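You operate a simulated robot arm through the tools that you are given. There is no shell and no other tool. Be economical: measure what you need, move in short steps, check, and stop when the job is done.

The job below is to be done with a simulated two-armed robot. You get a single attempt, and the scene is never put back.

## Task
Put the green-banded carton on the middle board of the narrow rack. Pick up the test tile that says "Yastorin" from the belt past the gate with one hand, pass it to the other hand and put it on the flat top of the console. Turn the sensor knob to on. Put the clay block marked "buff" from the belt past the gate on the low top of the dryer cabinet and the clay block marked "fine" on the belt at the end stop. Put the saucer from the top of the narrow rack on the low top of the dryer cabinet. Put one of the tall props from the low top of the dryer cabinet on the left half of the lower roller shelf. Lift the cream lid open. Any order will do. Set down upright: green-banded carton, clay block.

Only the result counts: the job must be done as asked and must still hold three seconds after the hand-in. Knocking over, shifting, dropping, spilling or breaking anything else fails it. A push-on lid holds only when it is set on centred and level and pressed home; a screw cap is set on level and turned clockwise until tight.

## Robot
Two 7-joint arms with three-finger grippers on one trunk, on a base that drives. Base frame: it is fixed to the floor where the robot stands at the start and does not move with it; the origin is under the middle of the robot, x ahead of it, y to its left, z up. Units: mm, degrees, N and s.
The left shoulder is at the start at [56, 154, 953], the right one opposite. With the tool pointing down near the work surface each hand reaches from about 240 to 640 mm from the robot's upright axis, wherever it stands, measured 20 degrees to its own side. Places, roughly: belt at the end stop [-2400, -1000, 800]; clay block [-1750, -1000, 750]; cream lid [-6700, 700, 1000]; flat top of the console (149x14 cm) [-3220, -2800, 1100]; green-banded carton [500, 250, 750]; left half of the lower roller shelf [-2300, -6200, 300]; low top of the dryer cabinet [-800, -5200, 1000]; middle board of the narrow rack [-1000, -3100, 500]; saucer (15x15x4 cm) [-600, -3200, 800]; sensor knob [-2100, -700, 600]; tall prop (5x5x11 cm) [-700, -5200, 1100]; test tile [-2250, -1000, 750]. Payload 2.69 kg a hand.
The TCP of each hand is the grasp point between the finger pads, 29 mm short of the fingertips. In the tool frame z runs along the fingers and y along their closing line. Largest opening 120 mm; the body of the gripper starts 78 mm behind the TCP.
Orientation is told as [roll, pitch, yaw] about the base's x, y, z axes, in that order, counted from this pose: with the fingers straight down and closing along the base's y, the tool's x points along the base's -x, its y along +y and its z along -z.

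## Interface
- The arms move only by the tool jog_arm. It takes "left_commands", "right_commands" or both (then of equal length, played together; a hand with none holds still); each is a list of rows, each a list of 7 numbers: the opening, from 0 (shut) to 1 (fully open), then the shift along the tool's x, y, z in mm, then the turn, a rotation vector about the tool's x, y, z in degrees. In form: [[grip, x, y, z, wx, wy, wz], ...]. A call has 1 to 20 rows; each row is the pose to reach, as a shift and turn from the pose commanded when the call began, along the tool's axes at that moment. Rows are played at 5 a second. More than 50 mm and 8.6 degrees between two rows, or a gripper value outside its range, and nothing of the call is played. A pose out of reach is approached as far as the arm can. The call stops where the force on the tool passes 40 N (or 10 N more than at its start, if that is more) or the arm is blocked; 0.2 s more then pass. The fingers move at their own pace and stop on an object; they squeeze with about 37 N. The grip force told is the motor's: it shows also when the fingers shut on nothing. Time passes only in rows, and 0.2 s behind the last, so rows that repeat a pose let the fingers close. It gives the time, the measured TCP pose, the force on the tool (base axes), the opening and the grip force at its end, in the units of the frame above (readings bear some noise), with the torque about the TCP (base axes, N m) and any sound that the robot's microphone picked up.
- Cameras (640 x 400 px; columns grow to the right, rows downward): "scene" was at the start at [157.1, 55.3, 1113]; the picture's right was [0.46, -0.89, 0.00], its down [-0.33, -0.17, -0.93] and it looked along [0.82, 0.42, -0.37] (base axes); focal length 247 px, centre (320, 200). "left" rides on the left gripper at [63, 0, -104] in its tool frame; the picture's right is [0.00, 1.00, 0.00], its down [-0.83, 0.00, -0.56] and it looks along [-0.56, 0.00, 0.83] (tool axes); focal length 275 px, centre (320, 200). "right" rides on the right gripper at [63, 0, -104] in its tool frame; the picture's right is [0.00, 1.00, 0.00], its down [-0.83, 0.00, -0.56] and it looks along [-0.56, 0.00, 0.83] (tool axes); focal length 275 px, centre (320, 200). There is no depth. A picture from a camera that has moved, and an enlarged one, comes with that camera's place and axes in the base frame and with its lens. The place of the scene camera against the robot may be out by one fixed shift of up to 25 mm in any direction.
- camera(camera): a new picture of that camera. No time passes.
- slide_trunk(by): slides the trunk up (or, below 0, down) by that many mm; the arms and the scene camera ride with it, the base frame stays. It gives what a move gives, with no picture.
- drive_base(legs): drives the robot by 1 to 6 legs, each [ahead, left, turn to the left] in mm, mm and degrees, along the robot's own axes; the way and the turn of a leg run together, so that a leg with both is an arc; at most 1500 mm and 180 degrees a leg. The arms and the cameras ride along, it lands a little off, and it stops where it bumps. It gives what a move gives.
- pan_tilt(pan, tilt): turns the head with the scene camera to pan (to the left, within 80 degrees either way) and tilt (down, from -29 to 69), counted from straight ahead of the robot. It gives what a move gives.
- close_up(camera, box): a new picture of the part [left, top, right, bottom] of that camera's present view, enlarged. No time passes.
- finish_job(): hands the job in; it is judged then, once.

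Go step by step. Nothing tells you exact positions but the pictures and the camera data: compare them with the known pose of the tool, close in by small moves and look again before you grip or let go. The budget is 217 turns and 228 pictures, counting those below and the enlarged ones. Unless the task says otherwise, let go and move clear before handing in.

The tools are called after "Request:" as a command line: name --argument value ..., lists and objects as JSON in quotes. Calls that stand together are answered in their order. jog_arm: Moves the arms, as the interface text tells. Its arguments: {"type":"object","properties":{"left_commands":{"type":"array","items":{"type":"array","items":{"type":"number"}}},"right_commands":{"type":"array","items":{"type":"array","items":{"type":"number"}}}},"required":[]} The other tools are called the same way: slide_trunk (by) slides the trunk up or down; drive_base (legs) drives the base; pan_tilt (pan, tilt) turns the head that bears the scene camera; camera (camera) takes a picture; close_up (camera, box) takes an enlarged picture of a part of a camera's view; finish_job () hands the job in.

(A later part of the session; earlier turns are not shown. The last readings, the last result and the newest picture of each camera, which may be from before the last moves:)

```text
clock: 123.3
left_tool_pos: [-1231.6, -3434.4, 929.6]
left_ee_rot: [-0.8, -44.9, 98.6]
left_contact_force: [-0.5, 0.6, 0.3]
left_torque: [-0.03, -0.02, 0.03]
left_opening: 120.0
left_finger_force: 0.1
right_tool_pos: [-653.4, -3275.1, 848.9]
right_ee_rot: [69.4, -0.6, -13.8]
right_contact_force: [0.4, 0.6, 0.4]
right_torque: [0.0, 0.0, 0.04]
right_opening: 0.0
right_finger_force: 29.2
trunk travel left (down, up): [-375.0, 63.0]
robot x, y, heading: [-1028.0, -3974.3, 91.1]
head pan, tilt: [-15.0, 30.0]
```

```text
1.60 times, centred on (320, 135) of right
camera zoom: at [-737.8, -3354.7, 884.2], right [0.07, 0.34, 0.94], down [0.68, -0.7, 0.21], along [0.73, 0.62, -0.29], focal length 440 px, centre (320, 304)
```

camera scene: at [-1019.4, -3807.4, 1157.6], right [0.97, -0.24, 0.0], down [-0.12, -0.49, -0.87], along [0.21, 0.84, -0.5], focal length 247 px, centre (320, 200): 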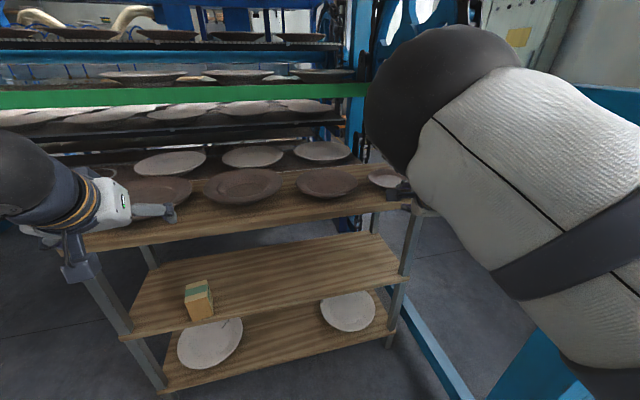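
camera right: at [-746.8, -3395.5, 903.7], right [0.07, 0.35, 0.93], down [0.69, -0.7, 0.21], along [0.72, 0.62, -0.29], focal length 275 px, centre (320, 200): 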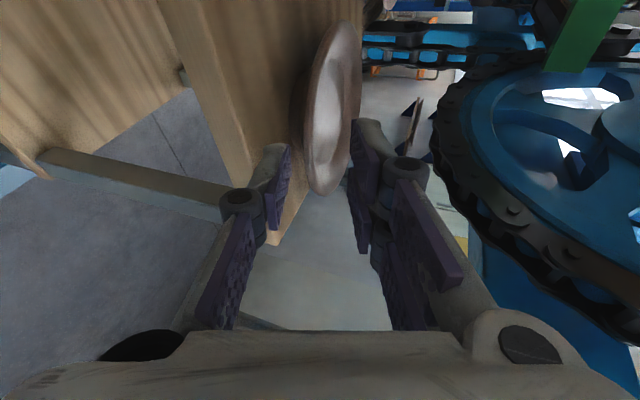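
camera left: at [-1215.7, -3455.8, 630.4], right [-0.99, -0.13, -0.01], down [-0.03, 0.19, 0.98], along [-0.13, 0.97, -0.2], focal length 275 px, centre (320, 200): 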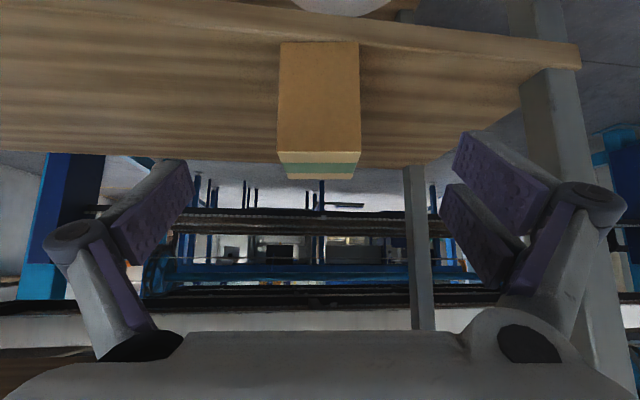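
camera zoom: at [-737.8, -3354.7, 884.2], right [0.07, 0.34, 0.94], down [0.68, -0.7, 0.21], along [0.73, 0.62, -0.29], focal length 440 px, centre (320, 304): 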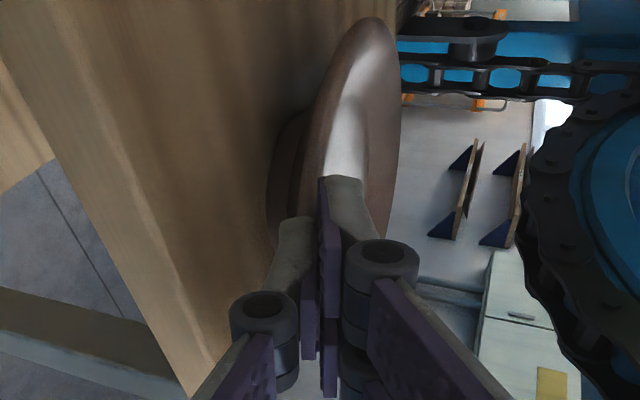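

The fingers shut short of the rim. I reopen, advance a little further and look again.

Request:
jog_arm --right_commands '[[0.25, 0, 0, -4, 0, 0, 0], [0.25, 0, 0, -4, 0, 0, 0], [0.25, 0, -2, 6, 0, 0, 0], [0.25, 0, -2, 14, 0, 0, 0], [0.25, 0, -2, 14, 0, 0, 0]]'

Request:
camera --camera "right"

Request:
close_up --camera "scene" --box '[310, 120, 450, 240]'

```text
clock: 124.5
left_tool_pos: [-1232.0, -3433.8, 930.2]
left_ee_rot: [-0.9, -44.9, 98.5]
left_contact_force: [0.7, -0.5, -0.5]
left_torque: [-0.01, -0.01, -0.03]
left_opening: 120.3
left_finger_force: 0.2
right_tool_pos: [-649.0, -3261.6, 840.6]
right_ee_rot: [69.4, -0.4, -13.8]
right_contact_force: [-0.7, 0.0, -0.7]
right_torque: [0.0, -0.03, -0.02]
right_opening: 29.9
right_finger_force: 0.0
trunk travel left (down, up): [-375.0, 63.0]
robot x, y, heading: [-1027.4, -3970.1, 91.0]
head pan, tilt: [-15.0, 30.0]
```

```text
169 pictures are left
camera right: at [-734.6, -3342.4, 876.4], right [0.07, 0.34, 0.94], down [0.68, -0.7, 0.21], along [0.73, 0.62, -0.29], focal length 275 px, centre (320, 200)
```

right: 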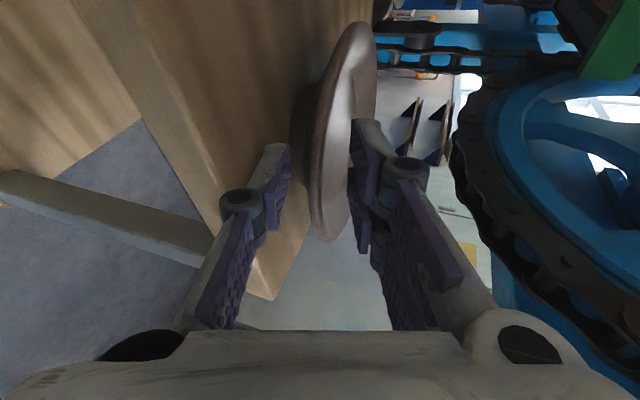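

```text
3.33 times, centred on (380, 180) of scene
camera zoom: at [-1019.4, -3808.1, 1157.7], right [0.97, -0.24, 0.0], down [-0.12, -0.48, -0.87], along [0.21, 0.84, -0.5], focal length 823 px, centre (120, 267)
```

zoom: 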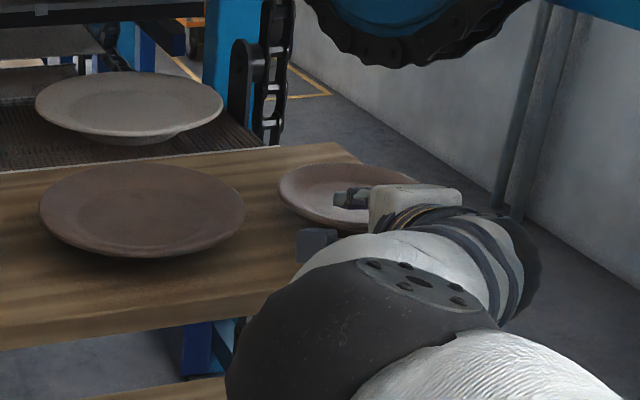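

Request:
jog_arm --right_commands '[[0.1, 0, 0, 0, 0, 0, 0], [0, 0, 0, 0, 0, 0, 0], [0, 0, 0, 0, 0, 0, 0], [0, 0, 0, 0, 0, 0, 0]]'

Request:
close_up --camera "right" --box '[220, 10, 420, 260]'

```text
clock: 125.5
left_tool_pos: [-1232.2, -3433.1, 930.8]
left_ee_rot: [-0.9, -44.9, 98.5]
left_contact_force: [1.4, 0.4, 0.0]
left_torque: [-0.02, 0.0, 0.0]
left_opening: 119.9
left_finger_force: 0.0
right_tool_pos: [-648.1, -3263.5, 840.3]
right_ee_rot: [69.3, -0.5, -13.8]
right_contact_force: [-0.7, 0.6, -1.6]
right_torque: [-0.17, 0.06, -0.02]
right_opening: 10.4
right_finger_force: 37.0
trunk travel left (down, up): [-375.0, 63.0]
robot x, y, heading: [-1030.3, -3974.0, 90.9]
head pan, tilt: [-15.0, 30.0]
```

```text
1.60 times, centred on (320, 135) of right
camera zoom: at [-734.3, -3342.4, 875.9], right [0.07, 0.34, 0.94], down [0.68, -0.7, 0.21], along [0.73, 0.62, -0.29], focal length 440 px, centre (320, 304)
```

zoom: 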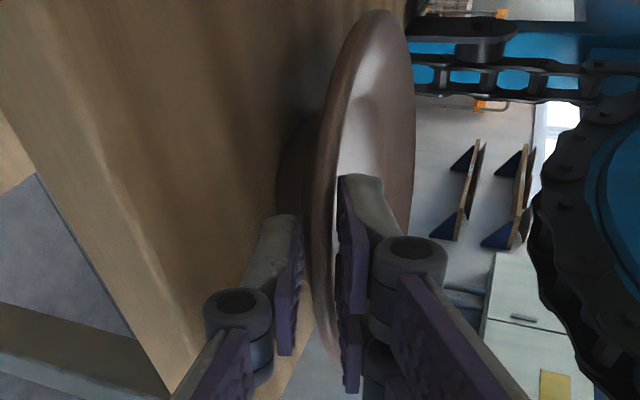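

It grips the rim, but shallowly; I reopen, go 9 mm deeper and close again for a sure hold.

Request:
jog_arm --right_commands '[[0.2, 0, 0, 0, 0, 0, 0], [0.2, 0, 0, 0, 0, 0, 0], [0.2, 0, 0, 5, 0, 0, 0], [0.2, 0, 0, 9, 0, 0, 0], [0.2, 0, 0, 9, 0, 0, 0], [0, 0, 0, 9, 0, 0, 0], [0, 0, 0, 9, 0, 0, 0], [0, 0, 0, 9, 0, 0, 0], [0, 0, 0, 9, 0, 0, 0]]'

Request:
jog_arm --right_commands '[[0, 0, 3, -1, 0, 0, 0], [0, 0, 6, -2, 0, 0, 0], [0, 0, 9, -3, 0, 0, 0], [0, 0, 13, -5, 0, 0, 0], [0, 0, 17, -6, 0, 0, 0], [0, 0, 17, -6, 0, 0, 0]]'

Request:
camera --camera "right"

Request:
close_up --camera "scene" --box '[310, 120, 450, 240]'

```text
clock: 127.5
left_tool_pos: [-1231.6, -3432.6, 930.7]
left_ee_rot: [-0.8, -44.9, 98.7]
left_contact_force: [0.7, -0.2, -0.2]
left_torque: [0.0, -0.02, 0.03]
left_opening: 120.0
left_finger_force: 0.0
right_tool_pos: [-647.6, -3252.9, 837.3]
right_ee_rot: [69.4, -0.4, -13.9]
right_contact_force: [-0.3, -0.5, -0.4]
right_torque: [-0.17, 0.05, -0.01]
right_opening: 10.4
right_finger_force: 36.6
trunk travel left (down, up): [-375.0, 63.0]
robot x, y, heading: [-1027.6, -3971.0, 90.9]
head pan, tilt: [-15.0, 30.0]
```

```text
clock: 128.9
left_tool_pos: [-1231.4, -3433.7, 929.5]
left_ee_rot: [-0.8, -44.8, 98.5]
left_contact_force: [-0.2, 0.1, -0.4]
left_torque: [0.01, 0.0, 0.01]
left_opening: 119.9
left_finger_force: 0.0
right_tool_pos: [-647.2, -3254.6, 855.4]
right_ee_rot: [69.3, -0.5, -13.9]
right_contact_force: [0.0, 0.6, -1.3]
right_torque: [-0.16, 0.07, -0.03]
right_opening: 10.7
right_finger_force: 37.0
trunk travel left (down, up): [-375.0, 63.0]
robot x, y, heading: [-1029.6, -3972.3, 90.9]
head pan, tilt: [-15.0, 30.0]
```

```text
166 pictures are left
camera right: at [-732.2, -3334.8, 891.3], right [0.07, 0.34, 0.94], down [0.68, -0.7, 0.21], along [0.73, 0.62, -0.29], focal length 275 px, centre (320, 200)
```

right: 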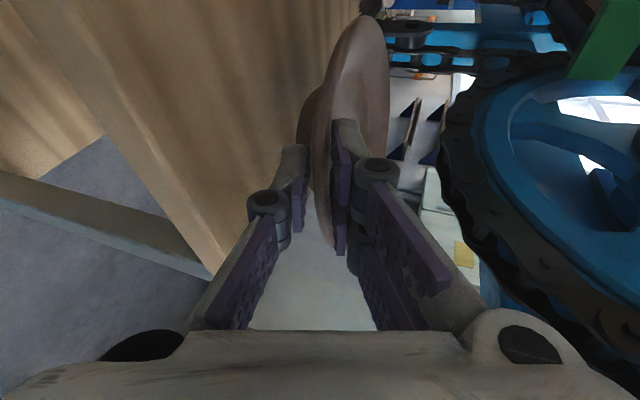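

```text
3.33 times, centred on (380, 180) of scene
camera zoom: at [-1019.2, -3807.9, 1157.7], right [0.97, -0.24, 0.0], down [-0.12, -0.49, -0.87], along [0.21, 0.84, -0.5], focal length 823 px, centre (120, 267)
```

zoom: 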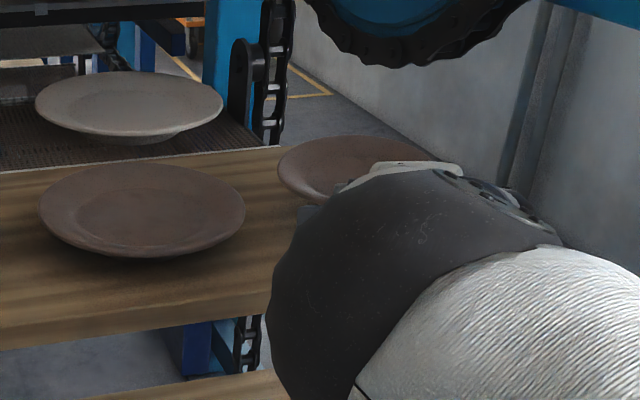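

The saucer is up and level. I raise it further, back out, and raise the trunk for the dryer's low top.

Request:
jog_arm --right_commands '[[0, 0, 9, -3, 0, 0, 0], [0, 0, 19, -7, 0, 0, 0], [0, 0, 28, -10, 0, 0, 0], [0, 0, 38, -14, 0, 0, 0], [0, 0, 47, -17, 0, 0, 0], [0, 0, 56, -20, 0, 0, 0]]'

Request:
drive_base --legs '[[-250, 0, 0], [-250, 0, 0]]'

Request:
slide_trunk --by 63

Request:
camera --camera "right"

```text
clock: 130.3
left_tool_pos: [-1232.5, -3434.2, 930.3]
left_ee_rot: [-0.8, -44.9, 98.6]
left_contact_force: [-0.4, -0.4, 0.2]
left_torque: [-0.03, 0.03, 0.0]
left_opening: 119.8
left_finger_force: 0.0
right_tool_pos: [-646.8, -3255.2, 915.6]
right_ee_rot: [69.4, -0.5, -13.8]
right_contact_force: [-0.6, 0.0, -2.4]
right_torque: [-0.16, 0.09, 0.02]
right_opening: 10.5
right_finger_force: 36.8
trunk travel left (down, up): [-375.0, 63.0]
robot x, y, heading: [-1029.2, -3973.2, 90.9]
head pan, tilt: [-15.0, 30.0]
```

```text
clock: 132.9
left_tool_pos: [-1231.7, -3772.6, 930.0]
left_ee_rot: [-0.9, -44.8, 99.0]
left_contact_force: [0.1, -0.3, 0.2]
left_torque: [0.01, 0.02, -0.04]
left_opening: 119.9
left_finger_force: 0.0
right_tool_pos: [-668.5, -3583.7, 918.3]
right_ee_rot: [69.9, -0.1, -11.0]
right_contact_force: [-7.9, 3.0, -2.9]
right_torque: [-0.24, -0.45, -1.31]
right_opening: 10.4
right_finger_force: 36.6
trunk travel left (down, up): [-375.0, 63.0]
robot x, y, heading: [-1025.5, -4309.4, 91.0]
head pan, tilt: [-15.0, 30.0]
stopped in leg 2: the force on the tool passed its limit at 115 N (the readings are from after the stop); the commanded pose is now the measured one
```

```text
clock: 133.9
left_tool_pos: [-1233.1, -3773.6, 996.0]
left_ee_rot: [-1.2, -45.0, 99.0]
left_contact_force: [0.1, 0.4, 0.0]
left_torque: [0.03, -0.01, 0.02]
left_opening: 119.9
left_finger_force: 0.0
right_tool_pos: [-667.9, -3585.6, 988.4]
right_ee_rot: [70.5, -0.2, -11.3]
right_contact_force: [-28.2, -2.4, 12.0]
right_torque: [-2.59, -1.63, -4.65]
right_opening: 10.4
right_finger_force: 37.0
trunk travel left (down, up): [-438.0, 0.0]
robot x, y, heading: [-1023.2, -4312.5, 91.0]
head pan, tilt: [-15.0, 30.0]
```

```text
164 pictures are left
camera right: at [-749.6, -3670.1, 1022.8], right [0.05, 0.33, 0.94], down [0.71, -0.67, 0.2], along [0.7, 0.66, -0.27], focal length 275 px, centre (320, 200)
```

right: 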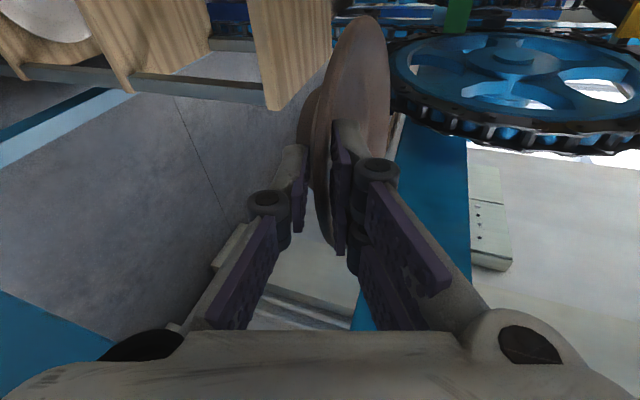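

The elbow caught the post from behind while backing. I go forward slightly, shift left to clear it, and look.

Request:
drive_base --legs '[[40, 0, 0], [0, 200, 0]]'

Request:
pan_tilt --pan -50 --tilt 20

Request:
camera --camera "scene"

```text
clock: 136.6
left_tool_pos: [-1433.7, -3737.1, 992.7]
left_ee_rot: [-0.9, -44.9, 98.7]
left_contact_force: [-0.7, 0.1, -0.7]
left_torque: [-0.03, 0.03, -0.02]
left_opening: 119.9
left_finger_force: 0.1
right_tool_pos: [-868.2, -3549.9, 980.7]
right_ee_rot: [69.9, -0.2, -11.4]
right_contact_force: [-0.7, -1.6, -2.5]
right_torque: [-0.17, 0.02, 0.02]
right_opening: 10.4
right_finger_force: 37.2
trunk travel left (down, up): [-438.0, 0.0]
robot x, y, heading: [-1229.3, -4275.8, 91.2]
head pan, tilt: [-15.0, 30.0]
```

```text
clock: 137.6
left_tool_pos: [-1434.9, -3736.9, 993.9]
left_ee_rot: [-0.9, -44.9, 98.7]
left_contact_force: [-0.6, -0.2, 0.0]
left_torque: [0.04, -0.03, -0.02]
left_opening: 119.8
left_finger_force: 0.0
right_tool_pos: [-867.1, -3550.6, 980.0]
right_ee_rot: [70.0, -0.2, -11.4]
right_contact_force: [0.0, -0.2, -2.8]
right_torque: [-0.11, 0.05, 0.01]
right_opening: 10.3
right_finger_force: 37.3
trunk travel left (down, up): [-438.0, 0.0]
robot x, y, heading: [-1226.6, -4276.3, 90.9]
head pan, tilt: [-50.0, 20.0]
```

```text
163 pictures are left
camera scene: at [-1171.0, -4199.8, 1244.7], right [0.66, -0.75, 0.0], down [-0.26, -0.23, -0.94], along [0.71, 0.62, -0.34], focal length 247 px, centre (320, 200)
```

scene: 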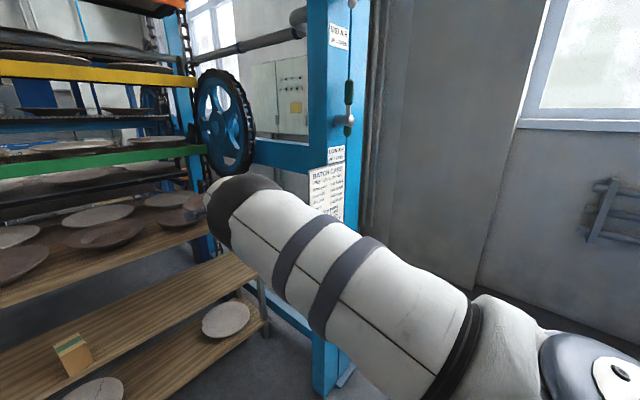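

Clear now and all plates are in place. I pull the right hand in and up before turning.

Request:
jog_arm --right_commands '[[0, 11, 1, -15, 0, 0, 0], [0, 21, 2, -29, 0, 0, 0], [0, 32, 3, -44, 0, 0, 0], [0, 42, 4, -58, 0, 0, 0], [0, 53, 5, -73, 0, 0, 0], [0, 63, 6, -88, 0, 0, 0], [0, 74, 7, -102, 0, 0, 0], [0, 84, 8, -117, 0, 0, 0], [0, 95, 10, -131, 0, 0, 0], [0, 106, 11, -146, 0, 0, 0]]'

Request:
camera --camera "right"

Request:
pan_tilt --pan 75 --tilt 15

Request:
camera --camera "scene"

```text
clock: 139.8
left_tool_pos: [-1434.3, -3737.1, 995.2]
left_ee_rot: [-0.9, -44.9, 98.7]
left_contact_force: [-0.3, 0.6, -0.1]
left_torque: [-0.02, 0.04, 0.0]
left_opening: 119.9
left_finger_force: 0.0
right_tool_pos: [-980.9, -3653.0, 1054.5]
right_ee_rot: [69.3, -0.2, -10.8]
right_contact_force: [-0.1, -0.6, -3.0]
right_torque: [-0.17, 0.07, 0.02]
right_opening: 10.4
right_finger_force: 37.1
right hand out of reach, approached as far as the arm can: row 8, 9, 10
trunk travel left (down, up): [-438.0, 0.0]
robot x, y, heading: [-1231.4, -4279.4, 91.2]
head pan, tilt: [-50.0, 20.0]
```

```text
162 pictures are left
camera right: at [-1062.4, -3737.3, 1090.0], right [0.06, 0.35, 0.94], down [0.72, -0.66, 0.2], along [0.69, 0.66, -0.29], focal length 275 px, centre (320, 200)
```

right: 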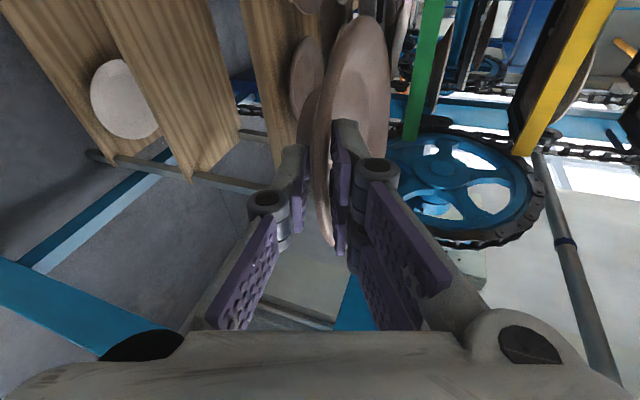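

```text
clock: 141.8
left_tool_pos: [-1434.0, -3737.4, 993.7]
left_ee_rot: [-0.8, -45.0, 98.6]
left_contact_force: [-0.7, 0.5, -0.1]
left_torque: [0.01, 0.0, 0.0]
left_opening: 120.1
left_finger_force: 0.0
right_tool_pos: [-980.8, -3651.7, 1053.2]
right_ee_rot: [69.3, 0.1, -10.9]
right_contact_force: [-0.4, -0.2, -2.6]
right_torque: [-0.17, 0.07, -0.02]
right_opening: 10.3
right_finger_force: 37.3
trunk travel left (down, up): [-438.0, 0.0]
robot x, y, heading: [-1229.4, -4272.9, 90.8]
head pan, tilt: [75.0, 15.0]
```

```text
161 pictures are left
camera scene: at [-1331.9, -4238.4, 1252.8], right [0.24, 0.97, 0.0], down [0.25, -0.06, -0.97], along [-0.94, 0.23, -0.26], focal length 247 px, centre (320, 200)
```

scene: 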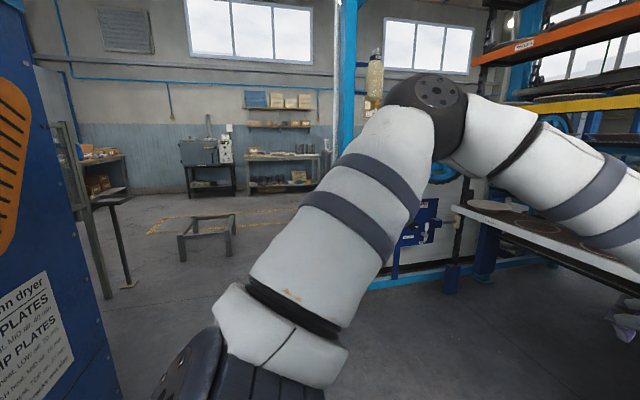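

The dryer is long with its north face near y≈−4880; its low end is the east end. I turn round at a roomier spot to the west so the held saucer clears everything.

Request:
drive_base --legs '[[280, 270, 0], [0, 0, 90], [0, 0, 89]]'

Request:
pan_tilt --pan 40 --tilt 20

Request:
camera --camera "scene"

```text
clock: 151.9
left_tool_pos: [-1321.9, -4547.5, 993.2]
left_ee_rot: [-0.9, -44.9, -85.0]
left_contact_force: [0.2, 0.7, 1.5]
left_torque: [0.0, 0.0, -0.03]
left_opening: 120.1
left_finger_force: 0.0
right_tool_pos: [-1780.9, -4601.7, 1052.2]
right_ee_rot: [69.3, 0.1, 165.3]
right_contact_force: [-0.2, 0.5, -2.6]
right_torque: [0.15, -0.12, 0.02]
right_opening: 10.6
right_finger_force: 37.1
trunk travel left (down, up): [-438.0, 0.0]
robot x, y, heading: [-1489.1, -3995.7, -92.9]
head pan, tilt: [75.0, 15.0]
```

```text
clock: 152.9
left_tool_pos: [-1322.0, -4547.6, 992.0]
left_ee_rot: [-0.8, -44.9, -85.2]
left_contact_force: [0.3, -0.3, -0.3]
left_torque: [0.0, -0.01, -0.02]
left_opening: 119.8
left_finger_force: 0.1
right_tool_pos: [-1780.5, -4600.8, 1053.0]
right_ee_rot: [69.3, 0.0, 165.3]
right_contact_force: [0.1, -0.2, -1.8]
right_torque: [0.18, -0.12, 0.02]
right_opening: 10.5
right_finger_force: 36.9
trunk travel left (down, up): [-438.0, 0.0]
robot x, y, heading: [-1491.2, -3997.2, -92.9]
head pan, tilt: [40.0, 20.0]
```

```text
160 pictures are left
camera scene: at [-1446.0, -4058.7, 1244.7], right [-0.8, -0.61, 0.0], down [-0.21, 0.27, -0.94], along [0.57, -0.75, -0.34], focal length 247 px, centre (320, 200)
```

scene: 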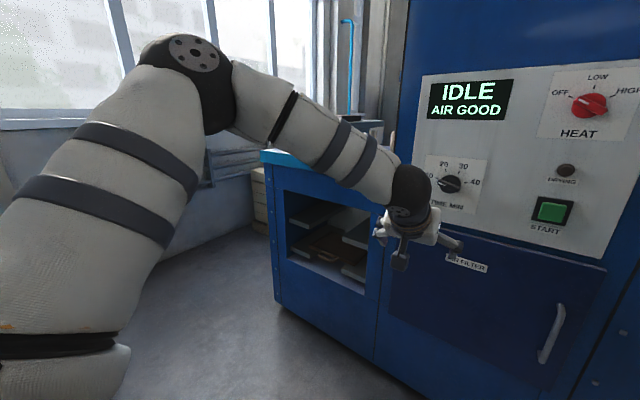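

The low end spans x≈−1110…−360 with its top near z≈1025. I straighten and drive east to stand before it.

Request:
drive_base --legs '[[0, 0, 3], [150, 800, 0]]'

Request:
pan_tilt --pan 0 --tilt 20

Request:
camera --camera "scene"

Request:
camera --camera "left"

```text
clock: 159.9
left_tool_pos: [-477.8, -4663.9, 993.5]
left_ee_rot: [-0.9, -44.8, -80.8]
left_contact_force: [0.8, 0.3, 0.3]
left_torque: [-0.01, 0.0, -0.01]
left_opening: 120.0
left_finger_force: 0.1
right_tool_pos: [-930.9, -4753.7, 1052.6]
right_ee_rot: [69.3, 0.0, 169.6]
right_contact_force: [0.5, -0.2, -1.5]
right_torque: [0.18, -0.03, -0.03]
right_opening: 10.4
right_finger_force: 37.2
trunk travel left (down, up): [-438.0, 0.0]
robot x, y, heading: [-685.0, -4126.6, -88.3]
head pan, tilt: [40.0, 20.0]
```

```text
clock: 160.9
left_tool_pos: [-477.6, -4664.3, 993.5]
left_ee_rot: [-0.9, -44.9, -80.8]
left_contact_force: [0.4, 0.5, 0.6]
left_torque: [0.01, 0.02, 0.02]
left_opening: 120.3
left_finger_force: 0.2
right_tool_pos: [-930.0, -4753.6, 1052.8]
right_ee_rot: [69.3, 0.0, 169.6]
right_contact_force: [-0.1, -0.4, -1.9]
right_torque: [0.18, -0.08, 0.04]
right_opening: 10.6
right_finger_force: 37.1
trunk travel left (down, up): [-438.0, 0.0]
robot x, y, heading: [-685.2, -4127.8, -88.5]
head pan, tilt: [0.0, 20.0]
```

```text
159 pictures are left
camera scene: at [-696.3, -4209.7, 1244.7], right [-1.0, -0.03, 0.0], down [-0.01, 0.34, -0.94], along [0.03, -0.94, -0.34], focal length 247 px, centre (320, 200)
```

scene: 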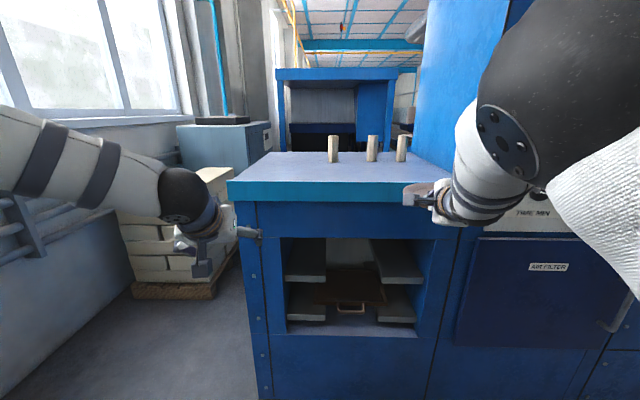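

```text
158 pictures are left
camera left: at [-494.7, -4547.0, 1023.2], right [0.99, 0.15, -0.01], down [0.04, -0.19, 0.98], along [0.14, -0.97, -0.2], focal length 275 px, centre (320, 200)
```

left: 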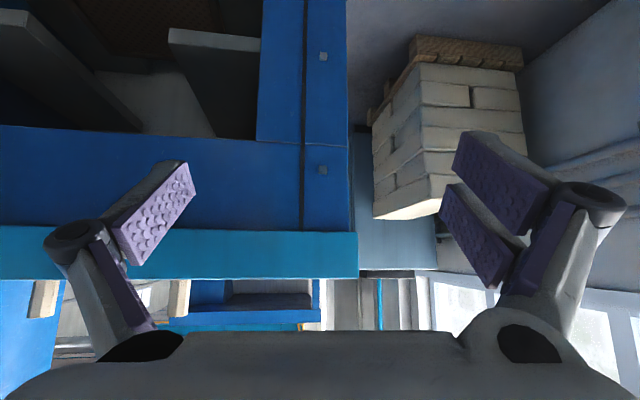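

I see three props on the low top (nearest at about (−719, −5196)); the left camera puts the top edge at z≈1055. I raise the saucer 80 mm.

Request:
jog_arm --right_commands '[[0, 0, 12, -5, 0, 0, 0], [0, 0, 25, -9, 0, 0, 0], [0, 0, 37, -14, 0, 0, 0], [0, 0, 50, -19, 0, 0, 0], [0, 0, 62, -24, 0, 0, 0], [0, 0, 75, -28, 0, 0, 0]]'

Request:
camera --camera "right"

```text
clock: 162.3
left_tool_pos: [-479.3, -4665.2, 994.4]
left_ee_rot: [-0.9, -44.9, -80.8]
left_contact_force: [0.9, 0.7, 0.1]
left_torque: [0.01, 0.02, 0.03]
left_opening: 120.0
left_finger_force: 0.0
right_tool_pos: [-930.5, -4753.2, 1132.3]
right_ee_rot: [69.3, 0.0, 169.5]
right_contact_force: [-0.3, 0.2, -1.4]
right_torque: [0.16, -0.07, -0.02]
right_opening: 10.5
right_finger_force: 36.6
trunk travel left (down, up): [-438.0, 0.0]
robot x, y, heading: [-689.8, -4130.2, -88.4]
head pan, tilt: [0.0, 20.0]
```

```text
157 pictures are left
camera right: at [-851.7, -4669.3, 1169.1], right [-0.06, -0.35, 0.94], down [-0.72, 0.66, 0.2], along [-0.69, -0.67, -0.29], focal length 275 px, centre (320, 200)
```

right: 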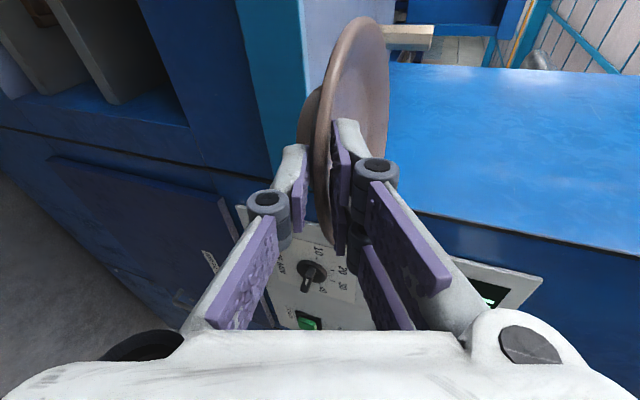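

I raise the left hand as well so it clears the top edge, then drive ahead.

Request:
jog_arm --left_commands '[[1, -30, 0, -30, 0, 0, 0], [1, -60, 0, -60, 0, 0, 0], [1, -90, 0, -90, 0, 0, 0], [1, -110, 0, -110, 0, 0, 0], [1, -110, 0, -110, 0, 0, 0]]'

Request:
drive_base --legs '[[268, 0, 0]]'

Request:
camera --camera "right"

Request:
camera --camera "scene"

Request:
camera --camera "left"

```text
clock: 163.6
left_tool_pos: [-476.1, -4665.2, 1147.0]
left_ee_rot: [-0.8, -44.8, -80.7]
left_contact_force: [0.0, 0.1, -0.3]
left_torque: [0.01, -0.02, 0.0]
left_opening: 120.0
left_finger_force: 0.0
right_tool_pos: [-930.9, -4754.2, 1131.6]
right_ee_rot: [69.3, 0.0, 169.5]
right_contact_force: [-0.4, 0.1, -2.3]
right_torque: [0.18, -0.02, 0.02]
right_opening: 10.3
right_finger_force: 36.6
trunk travel left (down, up): [-438.0, 0.0]
robot x, y, heading: [-685.1, -4130.7, -88.6]
head pan, tilt: [0.0, 20.0]
```

```text
clock: 165.4
left_tool_pos: [-467.5, -4931.4, 1147.7]
left_ee_rot: [-1.0, -44.9, -80.9]
left_contact_force: [-0.1, -0.4, -0.1]
left_torque: [0.04, 0.01, -0.02]
left_opening: 120.2
left_finger_force: 0.2
right_tool_pos: [-923.0, -5020.1, 1133.2]
right_ee_rot: [69.3, 0.1, 169.7]
right_contact_force: [0.5, -0.2, -2.1]
right_torque: [0.18, -0.06, -0.01]
right_opening: 10.5
right_finger_force: 36.2
trunk travel left (down, up): [-438.0, 0.0]
robot x, y, heading: [-679.3, -4390.8, -88.3]
head pan, tilt: [0.0, 20.0]
```

```text
156 pictures are left
camera right: at [-843.8, -4936.2, 1169.0], right [-0.06, -0.35, 0.94], down [-0.72, 0.66, 0.2], along [-0.69, -0.67, -0.29], focal length 275 px, centre (320, 200)
```

right: 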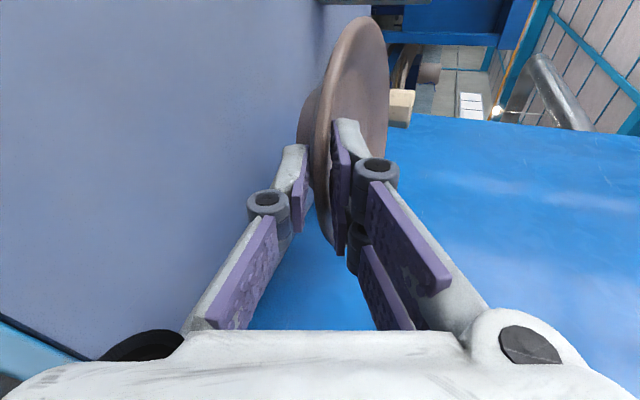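

```text
155 pictures are left
camera scene: at [-689.1, -4476.3, 1244.7], right [-1.0, -0.03, 0.0], down [-0.01, 0.34, -0.94], along [0.03, -0.94, -0.34], focal length 247 px, centre (320, 200)
```

scene: 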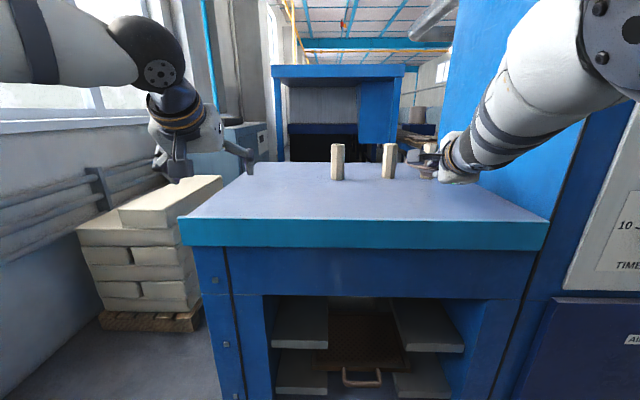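

```text
154 pictures are left
camera left: at [-484.9, -4813.1, 1176.8], right [0.99, 0.15, -0.01], down [0.04, -0.19, 0.98], along [0.14, -0.97, -0.2], focal length 275 px, centre (320, 200)
```

left: 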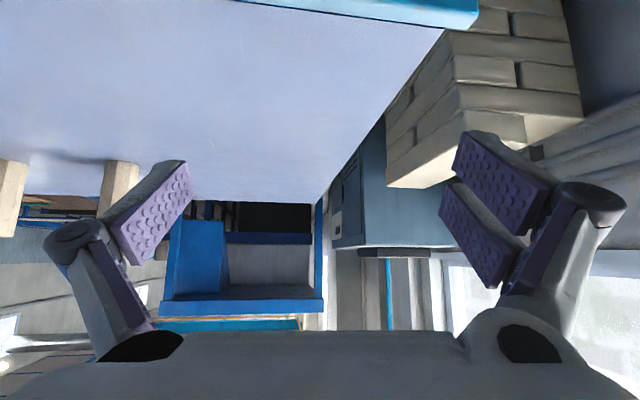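

The top surface is at z≈1053 with its lip at y≈−4930. I lower the saucer in front of the props, first to just above the surface.

Request:
jog_arm --right_commands '[[0, 0, -9, 3.5, 0, 0, 0], [0, 0, -19, 7, 0, 0, 0], [0, 0, -28, 10.5, 0, 0, 0], [0, 0, -36, 13.5, 0, 0, 0], [0, 0, -36, 13.5, 0, 0, 0]]'

Request:
camera --camera "right"

Request:
close_up --camera "scene" --box '[320, 120, 480, 220]'

```text
clock: 166.7
left_tool_pos: [-468.9, -4931.5, 1146.8]
left_ee_rot: [-0.9, -44.8, -80.8]
left_contact_force: [0.2, -0.5, -0.4]
left_torque: [-0.01, -0.02, 0.01]
left_opening: 120.4
left_finger_force: 0.0
right_tool_pos: [-925.1, -5020.6, 1093.4]
right_ee_rot: [69.4, 0.0, 169.6]
right_contact_force: [-0.9, 0.3, -2.2]
right_torque: [0.22, -0.06, 0.01]
right_opening: 10.3
right_finger_force: 36.6
trunk travel left (down, up): [-438.0, 0.0]
robot x, y, heading: [-677.8, -4393.1, -88.3]
head pan, tilt: [0.0, 20.0]
```

```text
153 pictures are left
camera right: at [-844.9, -4935.9, 1131.1], right [-0.06, -0.35, 0.94], down [-0.72, 0.66, 0.2], along [-0.69, -0.67, -0.29], focal length 275 px, centre (320, 200)
```

right: 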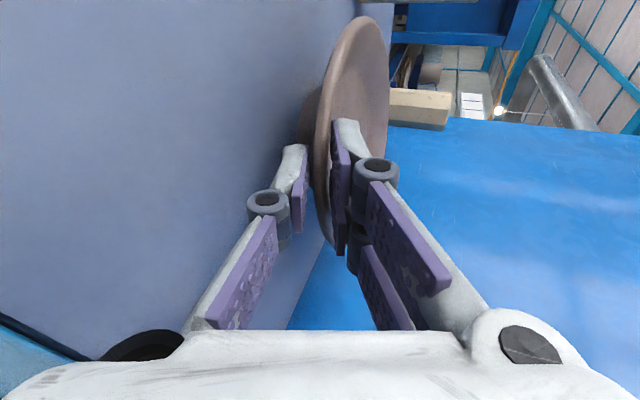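

```text
4.00 times, centred on (400, 170) of scene
camera zoom: at [-689.1, -4475.8, 1244.7], right [-1.0, -0.03, 0.0], down [-0.01, 0.34, -0.94], along [0.03, -0.94, -0.34], focal length 988 px, centre (0, 320)
```

zoom: 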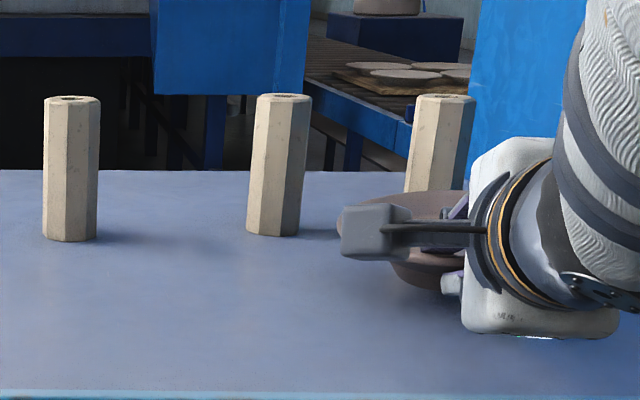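

I shift the saucer 25 mm toward me, away from the prop behind, and lower till contact.

Request:
jog_arm --right_commands '[[0, 0, -4.4, -11.7, 0, 0, 0], [0, 0, -8.8, -23.4, 0, 0, 0], [0, 0, -10.7, -22.7, 0, 0, 0], [0, 0, -12.5, -22, 0, 0, 0], [0, 0, -14.4, -21.3, 0, 0, 0], [0, 0, -16.3, -20.6, 0, 0, 0], [0, 0, -17.5, -20.1, 0, 0, 0], [0, 0, -17.5, -20.1, 0, 0, 0]]'

Request:
close_up --camera "scene" --box '[320, 120, 480, 220]'

```text
clock: 168.4
left_tool_pos: [-469.3, -4930.1, 1146.9]
left_ee_rot: [-0.9, -44.9, -80.9]
left_contact_force: [1.2, 0.0, -0.9]
left_torque: [-0.04, -0.03, 0.0]
left_opening: 120.0
left_finger_force: 0.1
right_tool_pos: [-918.3, -4994.8, 1085.2]
right_ee_rot: [69.2, 0.0, 169.7]
right_contact_force: [0.2, 0.3, -3.1]
right_torque: [0.18, -0.08, 0.0]
right_opening: 10.5
right_finger_force: 37.5
trunk travel left (down, up): [-438.0, 0.0]
robot x, y, heading: [-684.3, -4395.0, -88.3]
head pan, tilt: [0.0, 20.0]
```

```text
4.00 times, centred on (400, 170) of scene
camera zoom: at [-689.1, -4475.8, 1244.7], right [-1.0, -0.03, 0.0], down [-0.01, 0.34, -0.94], along [0.03, -0.94, -0.34], focal length 988 px, centre (0, 320)
```

zoom: 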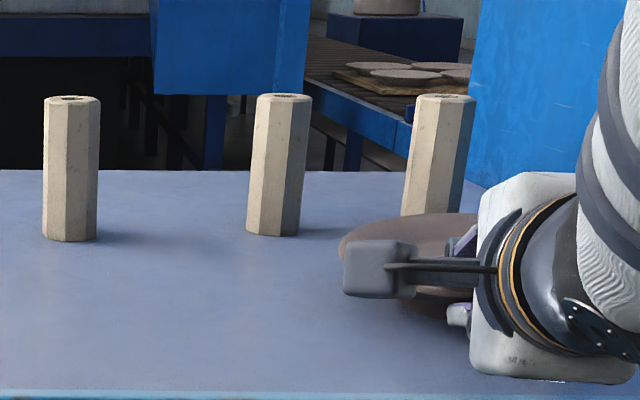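

Request:
jog_arm --right_commands '[[0, 0, -1.9, 0.7, 0, 0, 0], [0, 0, -3.7, 1.4, 0, 0, 0], [0, 0, -5.6, 2.1, 0, 0, 0], [0, 0, -7.5, 2.8, 0, 0, 0], [0, 0, -7.5, 2.8, 0, 0, 0]]'

Request:
camera --camera "right"

```text
clock: 169.7
left_tool_pos: [-467.7, -4925.9, 1149.0]
left_ee_rot: [-0.9, -45.0, -80.8]
left_contact_force: [-0.5, 0.2, 0.3]
left_torque: [0.02, -0.02, 0.0]
left_opening: 120.3
left_finger_force: 0.0
right_tool_pos: [-918.8, -4992.4, 1081.6]
right_ee_rot: [69.8, -0.1, 169.7]
right_contact_force: [-0.9, 6.6, 18.1]
right_torque: [-0.66, 0.08, -0.12]
right_opening: 10.6
right_finger_force: 37.2
trunk travel left (down, up): [-438.0, 0.0]
robot x, y, heading: [-676.9, -4396.4, -88.5]
head pan, tilt: [0.0, 20.0]
```

```text
150 pictures are left
camera right: at [-839.4, -4907.8, 1116.9], right [-0.06, -0.34, 0.94], down [-0.72, 0.66, 0.2], along [-0.69, -0.67, -0.29], focal length 275 px, centre (320, 200)
```

right: 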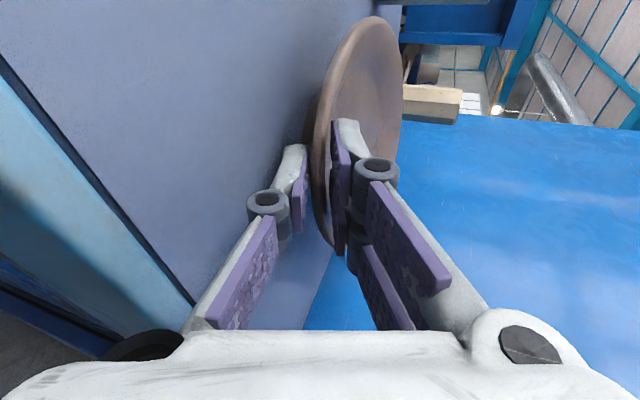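

Contact. I ease off 2 mm, open just slightly and withdraw along the fingers.

Request:
jog_arm --right_commands '[[0, 0, 2, -0.7, 0, 0, 0], [0.12, 0, 2, -0.7, 0, 0, 0], [0.18, 0, 2, -0.7, 0, 0, 0], [0.18, 0, 2, -0.7, 0, 0, 0], [0.18, 0, 2, -12, 0, 0, 0], [0.18, 0, 2, -25, 0, 0, 0], [0.18, 0, 2, -40, 0, 0, 0], [0.18, 0, 2, -70, 0, 0, 0], [0.18, 0, 30, -100, 0, 0, 0]]'

Request:
camera --camera "right"

Request:
camera --camera "scene"

```text
clock: 171.7
left_tool_pos: [-469.2, -4931.7, 1143.9]
left_ee_rot: [-0.8, -44.7, -80.8]
left_contact_force: [0.4, 0.0, 0.6]
left_torque: [0.01, -0.02, 0.01]
left_opening: 120.1
left_finger_force: 0.1
right_tool_pos: [-918.2, -4936.4, 1114.4]
right_ee_rot: [67.6, 1.1, 169.1]
right_contact_force: [0.8, 0.1, -0.1]
right_torque: [0.01, 0.01, 0.01]
right_opening: 21.6
right_finger_force: 0.0
right hand out of reach, approached as far as the arm can: row 8, 9
trunk travel left (down, up): [-438.0, 0.0]
robot x, y, heading: [-684.4, -4391.9, -88.6]
head pan, tilt: [0.0, 20.0]
```

```text
149 pictures are left
camera right: at [-839.8, -4853.5, 1154.4], right [-0.08, -0.37, 0.92], down [-0.72, 0.66, 0.2], along [-0.69, -0.65, -0.32], focal length 275 px, centre (320, 200)
```

right: 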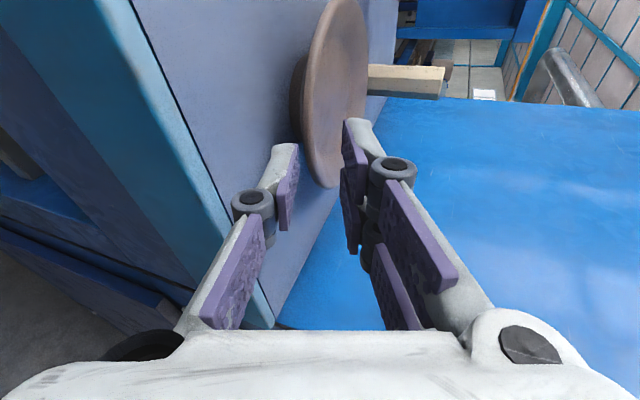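

```text
148 pictures are left
camera scene: at [-706.8, -4473.7, 1271.3], right [-0.99, 0.16, 0.0], down [0.01, 0.06, -1.0], along [-0.16, -0.98, -0.06], focal length 247 px, centre (320, 200)
```

scene: 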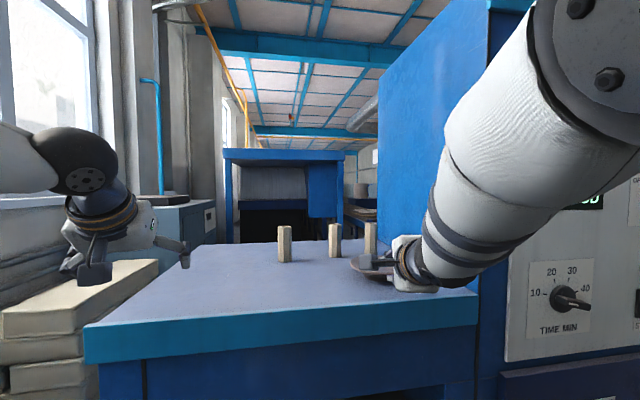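

The saucer sits well. The retracting arm seems to be pressing the head, so I drive back and extend it again.

Request:
drive_base --legs '[[-200, 0, 0]]'

Request:
jog_arm --right_commands '[[0.5, 0, 10, 25, 0, 0, 0], [1, -20, 20, 50, 0, 0, 0], [1, -40, 20, 70, 0, 0, 0]]'

Request:
pan_tilt --pan 5 --tilt 22

Request:
camera --camera "scene"

```text
clock: 173.2
left_tool_pos: [-470.8, -4735.4, 1146.2]
left_ee_rot: [-0.9, -45.0, -80.6]
left_contact_force: [-1.2, 1.1, -0.7]
left_torque: [-0.01, 0.01, 0.0]
left_opening: 120.0
left_finger_force: 0.1
right_tool_pos: [-921.4, -4742.0, 1117.6]
right_ee_rot: [68.0, 0.9, 169.4]
right_contact_force: [-0.3, 0.1, 0.8]
right_torque: [0.01, 0.01, -0.01]
right_opening: 21.6
right_finger_force: 0.1
trunk travel left (down, up): [-438.0, 0.0]
robot x, y, heading: [-682.3, -4201.4, -88.3]
head pan, tilt: [0.0, 20.0]
```

```text
clock: 174.0
left_tool_pos: [-473.0, -4735.8, 1146.8]
left_ee_rot: [-0.8, -44.9, -80.7]
left_contact_force: [-0.9, 0.0, -0.4]
left_torque: [0.02, 0.01, -0.01]
left_opening: 120.0
left_finger_force: 0.0
right_tool_pos: [-974.6, -4805.1, 1109.9]
right_ee_rot: [68.0, 0.9, 169.5]
right_contact_force: [-0.2, -0.7, -0.3]
right_torque: [-0.03, -0.02, 0.02]
right_opening: 119.9
right_finger_force: 0.1
trunk travel left (down, up): [-438.0, 0.0]
robot x, y, heading: [-688.5, -4201.0, -88.1]
head pan, tilt: [0.0, 20.0]
```

```text
clock: 174.7
left_tool_pos: [-471.9, -4735.9, 1147.6]
left_ee_rot: [-0.9, -44.9, -80.6]
left_contact_force: [-0.1, -0.5, 0.5]
left_torque: [-0.01, 0.01, 0.01]
left_opening: 119.7
left_finger_force: 0.0
right_tool_pos: [-973.1, -4805.5, 1110.3]
right_ee_rot: [68.0, 1.0, 169.4]
right_contact_force: [0.0, 0.0, 0.2]
right_torque: [0.0, -0.02, 0.02]
right_opening: 120.0
right_finger_force: 0.0
trunk travel left (down, up): [-438.0, 0.0]
robot x, y, heading: [-687.2, -4201.6, -88.3]
head pan, tilt: [5.0, 22.0]
```

```text
147 pictures are left
camera scene: at [-686.3, -4280.7, 1241.5], right [-0.99, -0.12, 0.0], down [-0.04, 0.37, -0.93], along [0.11, -0.92, -0.37], focal length 247 px, centre (320, 200)
```

scene: 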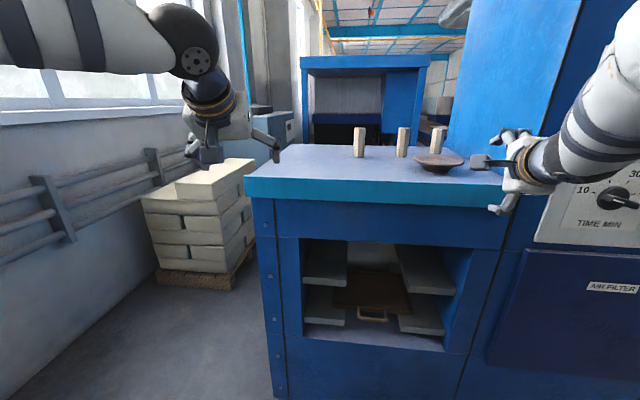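

Next is the prop at (−719, −5196). I roll the right hand so its fingers close horizontally and tilt it 45° down.

Request:
jog_arm --right_commands '[[1, 0, 0, -3, 0, 0, -8.2], [1, 0, 0, -6, 0, 0, -16.4], [1, 0, 0, -9, 0, 0, -24.5], [1, 0, 0, -12, 0, 0, -32.7], [1, 0, 0, -15, 0, 0, -40.9], [1, 0, 0, -18, 0, 0, -49.1], [1, 0, 0, -20, 0, 0, -57.3], [1, 0, 0, -20, 0, 0, -65.5], [1, 0, 0, -20, 0, 0, -73.6], [1, 0, 0, -20, 0, 0, -81.8], [1, 0, 0, -20, 0, 0, -90]]'

Request:
jog_arm --right_commands '[[1, 0, 0, 0, 0, 7.7, 0], [1, 0, 0, 0, 0, 15.4, 0], [1, 0, 0, 0, 0, 23, 0], [1, 0, 0, 0, 0, 23, 0]]'

Request:
camera --camera "right"

```text
clock: 177.1
left_tool_pos: [-473.1, -4734.5, 1146.2]
left_ee_rot: [-0.9, -44.9, -80.6]
left_contact_force: [0.5, 0.2, 0.2]
left_torque: [-0.02, -0.03, 0.02]
left_opening: 119.9
left_finger_force: 0.1
right_tool_pos: [-970.0, -4788.3, 1115.5]
right_ee_rot: [2.0, -68.1, -102.3]
right_contact_force: [-0.5, -1.4, -0.4]
right_torque: [0.0, 0.01, -0.02]
right_opening: 119.8
right_finger_force: 0.1
trunk travel left (down, up): [-438.0, 0.0]
robot x, y, heading: [-687.5, -4197.2, -88.2]
head pan, tilt: [5.0, 22.0]
```

```text
clock: 178.1
left_tool_pos: [-473.1, -4735.7, 1147.1]
left_ee_rot: [-0.9, -44.8, -80.6]
left_contact_force: [0.0, -0.4, -0.3]
left_torque: [0.01, -0.01, 0.01]
left_opening: 119.9
left_finger_force: 0.1
right_tool_pos: [-969.5, -4788.2, 1118.4]
right_ee_rot: [1.2, -45.0, -101.4]
right_contact_force: [0.4, -0.5, 0.2]
right_torque: [0.0, 0.03, 0.02]
right_opening: 120.1
right_finger_force: 0.1
right hand out of reach, approached as far as the arm can: row 1, 2
trunk travel left (down, up): [-438.0, 0.0]
robot x, y, heading: [-687.8, -4201.4, -88.1]
head pan, tilt: [5.0, 22.0]
```

```text
146 pictures are left
camera right: at [-949.7, -4671.2, 1146.3], right [0.98, -0.18, 0.01], down [-0.05, -0.19, 0.98], along [-0.17, -0.97, -0.19], focal length 275 px, centre (320, 200)
```

right: 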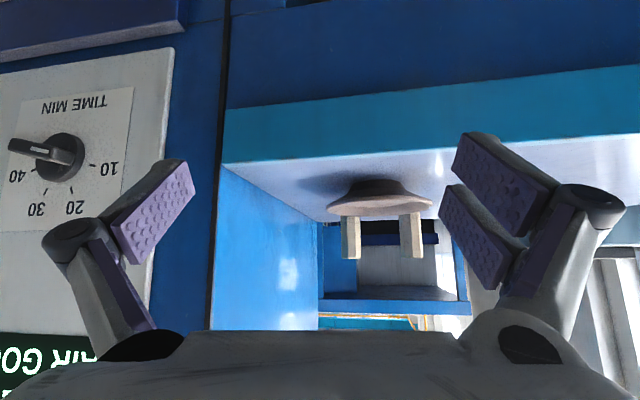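

I raise the right hand, drive east and ahead, and look at the prop.

Request:
jog_arm --right_commands '[[1, -25, 0, -25, 0, 0, 0], [1, -50, 0, -50, 0, 0, 0], [1, -50, 0, -50, 0, 0, 0]]'

Request:
drive_base --legs '[[0, 262, 0], [260, 0, 0]]'

Request:
camera --camera "right"

Request:
camera --camera "scene"

```text
clock: 178.9
left_tool_pos: [-472.5, -4735.5, 1146.3]
left_ee_rot: [-0.8, -44.9, -80.5]
left_contact_force: [0.6, -0.4, -0.2]
left_torque: [0.0, 0.02, 0.04]
left_opening: 119.8
left_finger_force: 0.1
right_tool_pos: [-972.0, -4787.5, 1186.9]
right_ee_rot: [1.3, -45.0, -101.5]
right_contact_force: [0.2, -0.1, 0.1]
right_torque: [0.01, -0.03, 0.0]
right_opening: 120.1
right_finger_force: 0.1
trunk travel left (down, up): [-438.0, 0.0]
robot x, y, heading: [-683.5, -4201.5, -88.3]
head pan, tilt: [5.0, 22.0]
```

```text
clock: 182.9
left_tool_pos: [-196.5, -4980.1, 1147.2]
left_ee_rot: [-1.0, -44.9, -80.2]
left_contact_force: [0.6, -0.1, 0.7]
left_torque: [0.0, 0.01, -0.04]
left_opening: 120.1
left_finger_force: 0.1
right_tool_pos: [-696.3, -5036.2, 1187.2]
right_ee_rot: [1.2, -45.1, -101.0]
right_contact_force: [1.1, 0.2, 0.3]
right_torque: [0.01, 0.01, -0.01]
right_opening: 120.2
right_finger_force: 0.0
trunk travel left (down, up): [-438.0, 0.0]
robot x, y, heading: [-417.7, -4448.7, -87.8]
head pan, tilt: [5.0, 22.0]
```

```text
145 pictures are left
camera right: at [-677.0, -4920.5, 1216.5], right [0.98, -0.17, 0.01], down [-0.05, -0.19, 0.98], along [-0.17, -0.97, -0.19], focal length 275 px, centre (320, 200)
```

right: 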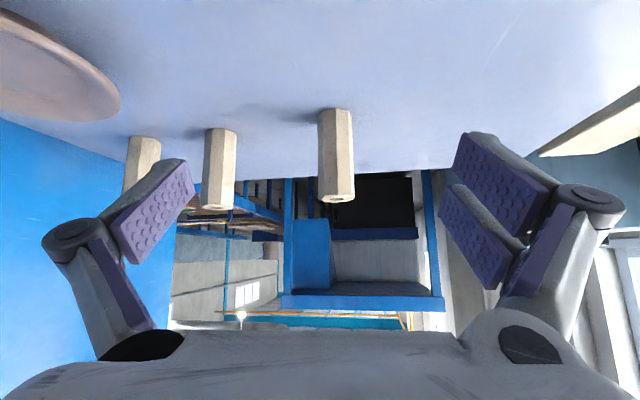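

```text
144 pictures are left
camera scene: at [-415.2, -4527.6, 1241.5], right [-0.99, -0.13, 0.0], down [-0.05, 0.37, -0.93], along [0.12, -0.92, -0.37], focal length 247 px, centre (320, 200)
```

scene: 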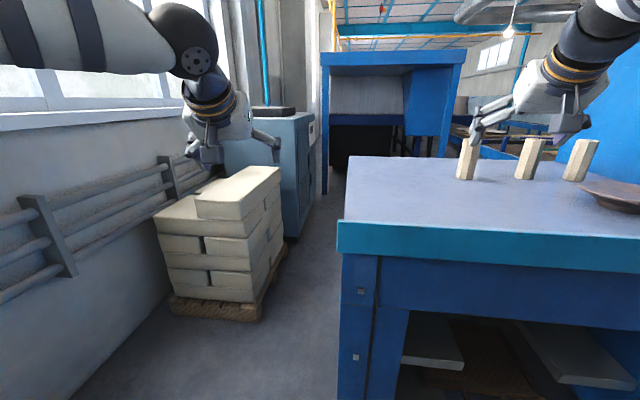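

Request:
close_up --camera "right" --box '[260, 80, 420, 220]'

```text
2.86 times, centred on (340, 150) of right
camera zoom: at [-677.0, -4920.5, 1216.5], right [0.98, -0.17, 0.01], down [-0.05, -0.19, 0.98], along [-0.17, -0.97, -0.19], focal length 786 px, centre (263, 343)
```

zoom: 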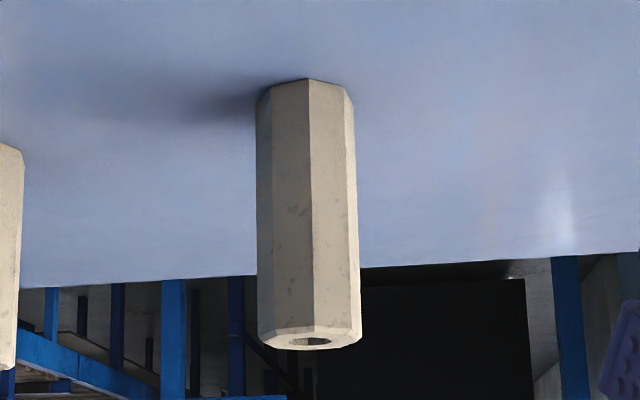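

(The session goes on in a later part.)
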